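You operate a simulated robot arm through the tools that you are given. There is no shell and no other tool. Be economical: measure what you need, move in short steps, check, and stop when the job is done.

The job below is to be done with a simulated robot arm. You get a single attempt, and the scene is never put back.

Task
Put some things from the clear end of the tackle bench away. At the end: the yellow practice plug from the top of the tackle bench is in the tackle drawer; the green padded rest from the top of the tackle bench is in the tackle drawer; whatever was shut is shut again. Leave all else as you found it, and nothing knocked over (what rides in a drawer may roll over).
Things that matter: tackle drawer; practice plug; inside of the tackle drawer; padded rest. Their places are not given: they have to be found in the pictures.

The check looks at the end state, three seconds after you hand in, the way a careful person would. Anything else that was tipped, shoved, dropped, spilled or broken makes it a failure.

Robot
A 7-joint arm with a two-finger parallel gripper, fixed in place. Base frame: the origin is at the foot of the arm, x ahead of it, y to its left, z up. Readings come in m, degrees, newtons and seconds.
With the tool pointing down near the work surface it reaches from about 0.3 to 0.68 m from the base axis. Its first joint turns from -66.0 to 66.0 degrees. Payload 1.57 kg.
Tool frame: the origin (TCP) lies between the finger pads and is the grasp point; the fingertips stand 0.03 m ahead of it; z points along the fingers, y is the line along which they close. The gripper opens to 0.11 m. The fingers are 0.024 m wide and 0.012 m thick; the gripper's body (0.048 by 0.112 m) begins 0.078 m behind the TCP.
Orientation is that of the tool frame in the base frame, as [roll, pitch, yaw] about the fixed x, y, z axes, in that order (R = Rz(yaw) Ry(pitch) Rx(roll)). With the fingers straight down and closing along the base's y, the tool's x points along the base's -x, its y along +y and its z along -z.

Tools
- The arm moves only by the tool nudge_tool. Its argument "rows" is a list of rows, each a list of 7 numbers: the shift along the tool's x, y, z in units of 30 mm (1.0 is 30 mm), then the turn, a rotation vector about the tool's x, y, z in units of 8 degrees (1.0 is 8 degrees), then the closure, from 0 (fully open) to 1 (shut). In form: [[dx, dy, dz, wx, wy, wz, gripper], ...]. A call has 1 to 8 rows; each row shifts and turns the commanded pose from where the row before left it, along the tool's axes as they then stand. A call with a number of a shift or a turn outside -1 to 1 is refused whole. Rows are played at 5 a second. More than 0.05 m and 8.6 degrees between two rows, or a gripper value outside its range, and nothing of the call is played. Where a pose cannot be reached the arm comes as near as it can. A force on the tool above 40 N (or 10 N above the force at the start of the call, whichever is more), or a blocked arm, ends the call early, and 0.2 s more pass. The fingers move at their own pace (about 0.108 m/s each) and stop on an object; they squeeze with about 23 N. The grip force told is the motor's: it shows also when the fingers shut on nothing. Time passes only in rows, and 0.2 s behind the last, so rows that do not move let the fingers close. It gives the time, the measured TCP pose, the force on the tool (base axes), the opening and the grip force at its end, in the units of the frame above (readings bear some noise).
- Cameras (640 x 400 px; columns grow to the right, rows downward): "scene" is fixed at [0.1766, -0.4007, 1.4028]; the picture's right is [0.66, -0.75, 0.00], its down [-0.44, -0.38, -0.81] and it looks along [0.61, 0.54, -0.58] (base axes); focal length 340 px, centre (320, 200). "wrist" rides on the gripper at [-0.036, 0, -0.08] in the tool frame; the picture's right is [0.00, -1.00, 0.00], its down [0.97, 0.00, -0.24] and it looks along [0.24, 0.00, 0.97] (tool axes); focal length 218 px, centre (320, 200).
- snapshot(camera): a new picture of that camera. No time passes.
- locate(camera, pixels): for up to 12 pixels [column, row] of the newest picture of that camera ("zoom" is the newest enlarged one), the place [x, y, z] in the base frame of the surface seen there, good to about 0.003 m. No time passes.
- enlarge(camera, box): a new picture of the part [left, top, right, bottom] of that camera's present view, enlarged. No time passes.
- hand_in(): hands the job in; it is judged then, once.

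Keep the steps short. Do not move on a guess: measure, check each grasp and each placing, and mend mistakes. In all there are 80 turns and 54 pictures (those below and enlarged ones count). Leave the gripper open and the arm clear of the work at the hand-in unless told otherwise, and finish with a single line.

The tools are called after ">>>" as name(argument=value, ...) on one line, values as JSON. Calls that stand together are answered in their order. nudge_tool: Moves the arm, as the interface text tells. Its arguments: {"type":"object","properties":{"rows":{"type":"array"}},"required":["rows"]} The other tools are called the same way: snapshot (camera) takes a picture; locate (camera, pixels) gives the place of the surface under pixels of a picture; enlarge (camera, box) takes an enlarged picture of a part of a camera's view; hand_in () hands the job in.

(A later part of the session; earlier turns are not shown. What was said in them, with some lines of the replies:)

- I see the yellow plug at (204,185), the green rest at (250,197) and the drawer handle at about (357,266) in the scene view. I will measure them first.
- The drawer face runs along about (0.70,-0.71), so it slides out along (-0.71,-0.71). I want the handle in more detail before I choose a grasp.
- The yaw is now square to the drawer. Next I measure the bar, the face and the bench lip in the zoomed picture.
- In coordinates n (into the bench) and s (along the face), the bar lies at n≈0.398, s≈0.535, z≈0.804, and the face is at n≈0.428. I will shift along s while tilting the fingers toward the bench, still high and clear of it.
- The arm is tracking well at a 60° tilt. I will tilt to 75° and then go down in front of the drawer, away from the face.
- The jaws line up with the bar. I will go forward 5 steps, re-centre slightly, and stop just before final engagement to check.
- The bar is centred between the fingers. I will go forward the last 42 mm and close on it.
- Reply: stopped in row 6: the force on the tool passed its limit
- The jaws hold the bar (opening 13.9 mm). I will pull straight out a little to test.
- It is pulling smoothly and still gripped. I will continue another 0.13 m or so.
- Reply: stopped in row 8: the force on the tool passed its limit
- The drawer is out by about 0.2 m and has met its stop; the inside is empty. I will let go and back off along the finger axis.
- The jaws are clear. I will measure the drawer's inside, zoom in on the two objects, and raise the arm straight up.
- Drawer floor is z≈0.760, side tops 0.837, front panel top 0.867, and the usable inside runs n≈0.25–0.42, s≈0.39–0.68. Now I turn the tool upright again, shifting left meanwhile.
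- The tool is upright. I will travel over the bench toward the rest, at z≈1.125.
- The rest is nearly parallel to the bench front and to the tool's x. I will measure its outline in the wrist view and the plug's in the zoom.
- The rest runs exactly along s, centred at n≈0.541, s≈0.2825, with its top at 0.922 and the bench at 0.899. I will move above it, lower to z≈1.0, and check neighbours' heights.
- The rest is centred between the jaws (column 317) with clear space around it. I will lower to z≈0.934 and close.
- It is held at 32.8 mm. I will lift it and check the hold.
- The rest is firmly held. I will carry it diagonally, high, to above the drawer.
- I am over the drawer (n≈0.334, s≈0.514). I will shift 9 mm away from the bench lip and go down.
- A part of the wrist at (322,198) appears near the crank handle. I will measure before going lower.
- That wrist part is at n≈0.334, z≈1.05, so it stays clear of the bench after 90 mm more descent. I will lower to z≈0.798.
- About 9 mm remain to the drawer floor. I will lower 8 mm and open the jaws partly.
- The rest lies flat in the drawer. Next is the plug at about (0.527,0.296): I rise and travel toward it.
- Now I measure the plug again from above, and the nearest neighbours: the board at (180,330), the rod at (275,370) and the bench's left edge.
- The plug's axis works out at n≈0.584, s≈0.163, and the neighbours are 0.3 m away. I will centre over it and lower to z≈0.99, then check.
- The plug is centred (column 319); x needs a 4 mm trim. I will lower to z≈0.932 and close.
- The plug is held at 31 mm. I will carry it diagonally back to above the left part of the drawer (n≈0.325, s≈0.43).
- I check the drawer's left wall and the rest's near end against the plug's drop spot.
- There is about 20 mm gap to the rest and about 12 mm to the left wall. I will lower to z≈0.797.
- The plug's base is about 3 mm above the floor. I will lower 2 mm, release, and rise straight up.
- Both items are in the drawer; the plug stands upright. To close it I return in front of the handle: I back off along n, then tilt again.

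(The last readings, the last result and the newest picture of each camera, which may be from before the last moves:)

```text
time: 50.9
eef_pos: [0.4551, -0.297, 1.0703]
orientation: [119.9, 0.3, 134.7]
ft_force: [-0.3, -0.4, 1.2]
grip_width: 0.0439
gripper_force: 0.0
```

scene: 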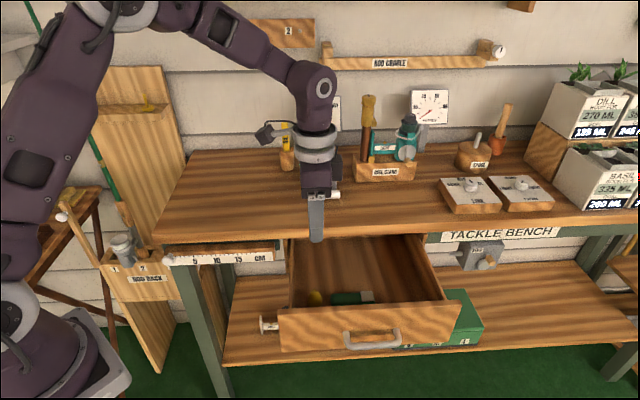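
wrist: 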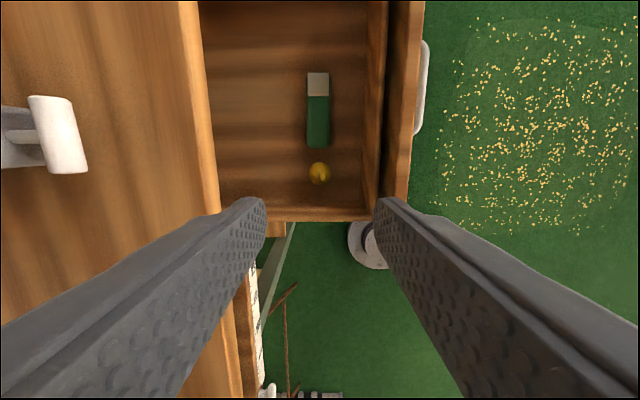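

The tool is tilted 60°. I go to 75° and then descend in front of the handle.

>>> nudge_tool(rows=[[0, 0, 0, -0.9375, 0, 0, 0.6], [0, 0, 0, -0.9375, 0, 0, 0.6], [0, -0.966, 0.259, 0, 0, 0, 0.6], [0, -0.966, 0.259, 0, 0, 0, 0.6], [0, -0.966, 0.259, 0, 0, 0, 0.6], [0, -0.966, 0.259, 0, 0, 0, 0.6], [0, -0.966, 0.259, 0, 0, 0, 0.6], [0, -0.966, 0.259, 0, 0, 0, 0.6]])

>>> nudge_tool(rows=[[0, -0.966, 0.259, 0, 0, 0, 0.6], [0, -0.966, 0.259, 0, 0, 0, 0.6], [0, 0, 0, 0, 0, 0, 0.6]])

>>> snapshot(camera="wrist")

>>> enlarge(camera="scene", box=[270, 220, 480, 400])

```text
time: 52.7
eef_pos: [0.4552, -0.2957, 0.8897]
orientation: [105.1, 0.1, 134.8]
ft_force: [0.8, 0.2, 0.1]
grip_width: 0.0439
gripper_force: 0.0
```

```text
time: 53.5
eef_pos: [0.455, -0.2978, 0.8299]
orientation: [105.1, 0.1, 134.7]
ft_force: [0.6, -0.2, 0.1]
grip_width: 0.0438
gripper_force: 0.1
```

```text
19 pictures are left
```

wrist: 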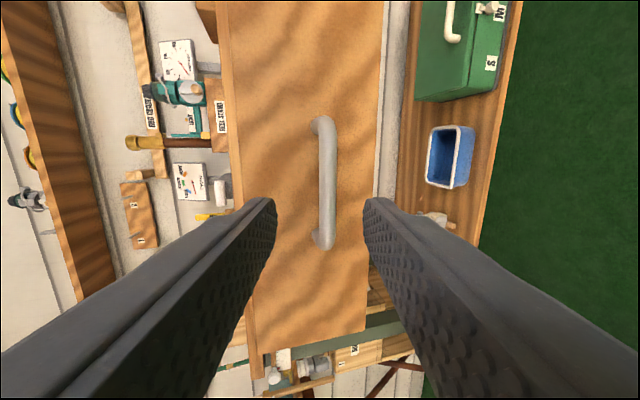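

```text
2.22 times, centred on (375, 310) of scene
```

zoom: 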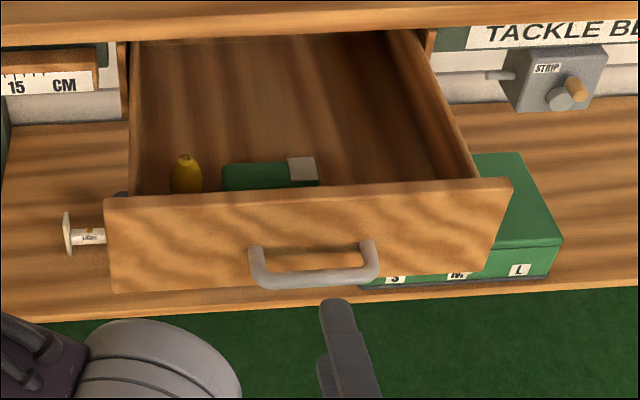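

The jaws are lined up with the bar. I advance 78 mm and grip it again.

>>> nudge_tool(rows=[[0, -0.1, 0.7, 0, 0, 0, 0.6], [0, -0.09, 0.7, 0, 0, 0, 0.6], [0, 0, 0.7, 0, 0, 0, 0.6], [0, 0, 0.42, 0, 0, 0, 0.6], [0, 0, 0, 0, 0, 0, 0.6], [0, 0, 0, 0, 0, 0, 0.9], [0, 0, 0, 0, 0, 0, 1], [0, 0, 0, 0, 0, 0, 1]])

```text
time: 55.3
eef_pos: [0.5067, -0.2459, 0.803]
orientation: [105.1, 0.0, 134.6]
ft_force: [2.0, -2.4, -18.1]
grip_width: 0.0137
gripper_force: 29.8
```

The bar is gripped (13.7 mm). I push the drawer in gently along n.

>>> nudge_tool(rows=[[0, 0.08, 0.3, 0, 0, 0, 1], [0, 0.12, 0.45, 0, 0, 0, 1], [0, 0.12, 0.48, 0, 0, 0, 1], [0, 0.13, 0.48, 0, 0, 0, 1], [0, 0.13, 0.48, 0, 0, 0, 1], [0, 0.13, 0.48, 0, 0, 0, 1], [0, 0.13, 0.48, 0, 0, 0, 1], [0, 0.13, 0.48, 0, 0, 0, 1]])

```text
time: 57.1
eef_pos: [0.5874, -0.1669, 0.8028]
orientation: [105.0, 0.0, 134.9]
ft_force: [-3.4, 2.4, -19.5]
grip_width: 0.0137
gripper_force: 30.1
```

It moves well. About 85 mm remain, and I will slow down toward the end.

>>> nudge_tool(rows=[[0, 0.13, 0.48, 0, 0, 0, 1], [0, 0.13, 0.48, 0, 0, 0, 1], [0, 0.13, 0.48, 0, 0, 0, 1], [0, 0.13, 0.48, 0, 0, 0, 1], [0, 0.1, 0.4, 0, 0, 0, 1], [0, 0.08, 0.3, 0, 0, 0, 1], [0, 0.05, 0.2, 0, 0, 0, 1], [0, 0, 0, 0, 0, 0, 1]])

>>> enlarge(camera="scene", box=[260, 210, 450, 330])

```text
time: 58.9
eef_pos: [0.6489, -0.1046, 0.8033]
orientation: [105.2, 0.2, 134.8]
ft_force: [-33.2, -7.1, -10.8]
grip_width: 0.0138
gripper_force: 30.1
```

```text
3.33 times, centred on (355, 270) of scene
```

zoom: 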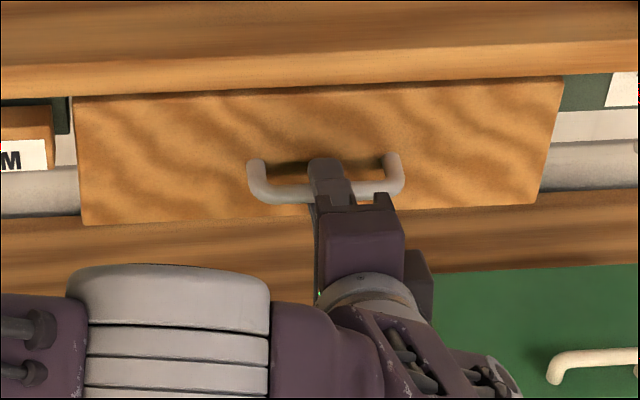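

The arm is pressing against a stop (about 28 N), so the drawer seems shut. I compare the face with the initial plane (x+y≈0.605).

>>> locate(camera="zoom", pixels=[[300, 120], [130, 150], [500, 130], [300, 60], [100, 200]])

>>> nudge_tool(rows=[[0, 0, 0, 0, 0, 0, 0.8], [0, 0, 0, 0, 0, 0, 0.6], [0, 0, 0, 0, 0, 0, 0.6], [0, 0, -0.3, 0, 0, 0, 0.6], [0, 0, -0.6, 0, 0, 0, 0.6], [0, 0, -0.9, 0, 0, 0, 0.6], [0, 0, -0.9, 0, 0, 0, 0.6]])

>>> snapshot(camera="scene")

```text
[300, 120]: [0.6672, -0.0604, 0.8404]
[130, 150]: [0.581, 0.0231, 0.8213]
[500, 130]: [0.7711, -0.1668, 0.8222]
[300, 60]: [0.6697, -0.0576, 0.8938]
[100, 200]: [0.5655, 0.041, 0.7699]
```

```text
time: 60.5
eef_pos: [0.5928, -0.1594, 0.8253]
orientation: [105.1, 0.1, 134.7]
ft_force: [-0.3, -0.1, -0.8]
grip_width: 0.044
gripper_force: 0.0
```

```text
16 pictures are left
```

scene: 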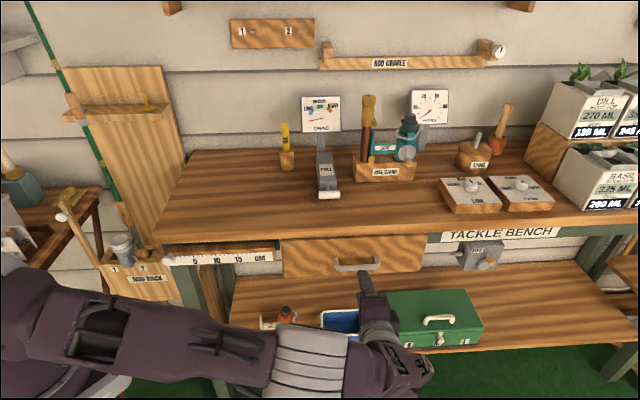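

The face is back in its original plane (x+y≈0.605), so the drawer is shut. I back away, rise clear and open the gripper.

>>> nudge_tool(rows=[[0, 0, -1, 0, 0, 0, 0.6], [0, 0, -1, 0, 0, 0, 0.6], [0, 0, -1, 0, 0, 0, 0.3], [0, 0.966, -0.259, 0, 0, 0, 0], [0, 0.966, -0.259, 0, 0, 0, 0], [0, 0.966, -0.259, 0, 0, 0, 0], [0, 0.966, -0.259, 0, 0, 0, 0], [0, 0.966, -0.259, 0, 0, 0, 0]])

>>> nudge_tool(rows=[[0, 0.966, -0.259, 0, 0, 0, 0], [0, 0.966, -0.259, 0, 0, 0, 0], [0, 0.966, -0.259, 0.5, 0, 0, 0], [0, 0, 0, 1, 0, 0, 0], [0, 0, 0, 1, 0, 0, 0], [0, 0, 0, 1, 0, 0, 0], [0, 0, 0, 1, 0, 0, 0], [0, 0, 0, 0, 0, 0, 0]])

>>> snapshot(camera="scene")

```text
time: 62.3
eef_pos: [0.5333, -0.2201, 0.9992]
orientation: [105.0, 0.1, 134.6]
ft_force: [0.3, -1.1, 0.1]
grip_width: 0.11
gripper_force: 0.0
```

```text
time: 64.1
eef_pos: [0.5313, -0.2194, 1.0883]
orientation: [141.0, 0.1, 134.7]
ft_force: [-0.4, -0.6, -0.1]
grip_width: 0.1101
gripper_force: 0.1
```

```text
15 pictures are left
```

scene: 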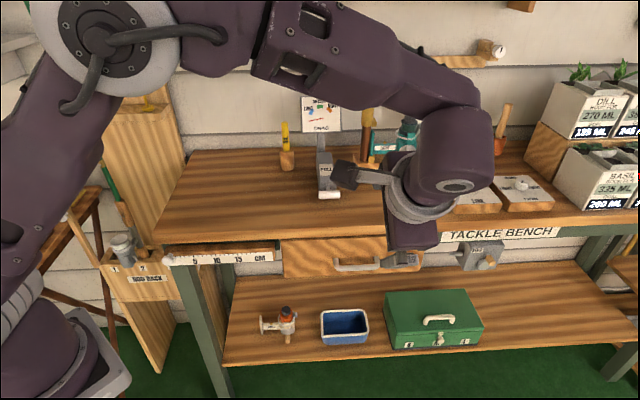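

The drawer is shut, everything else stands as in the first picture, the gripper is open, and the arm is clear. I am handing in.

>>> hand_in()

```text
The job is handed in.
```

The yellow practice plug and the green padded rest are in the tackle drawer, the drawer is shut again, and I saw nothing else moved or knocked over.
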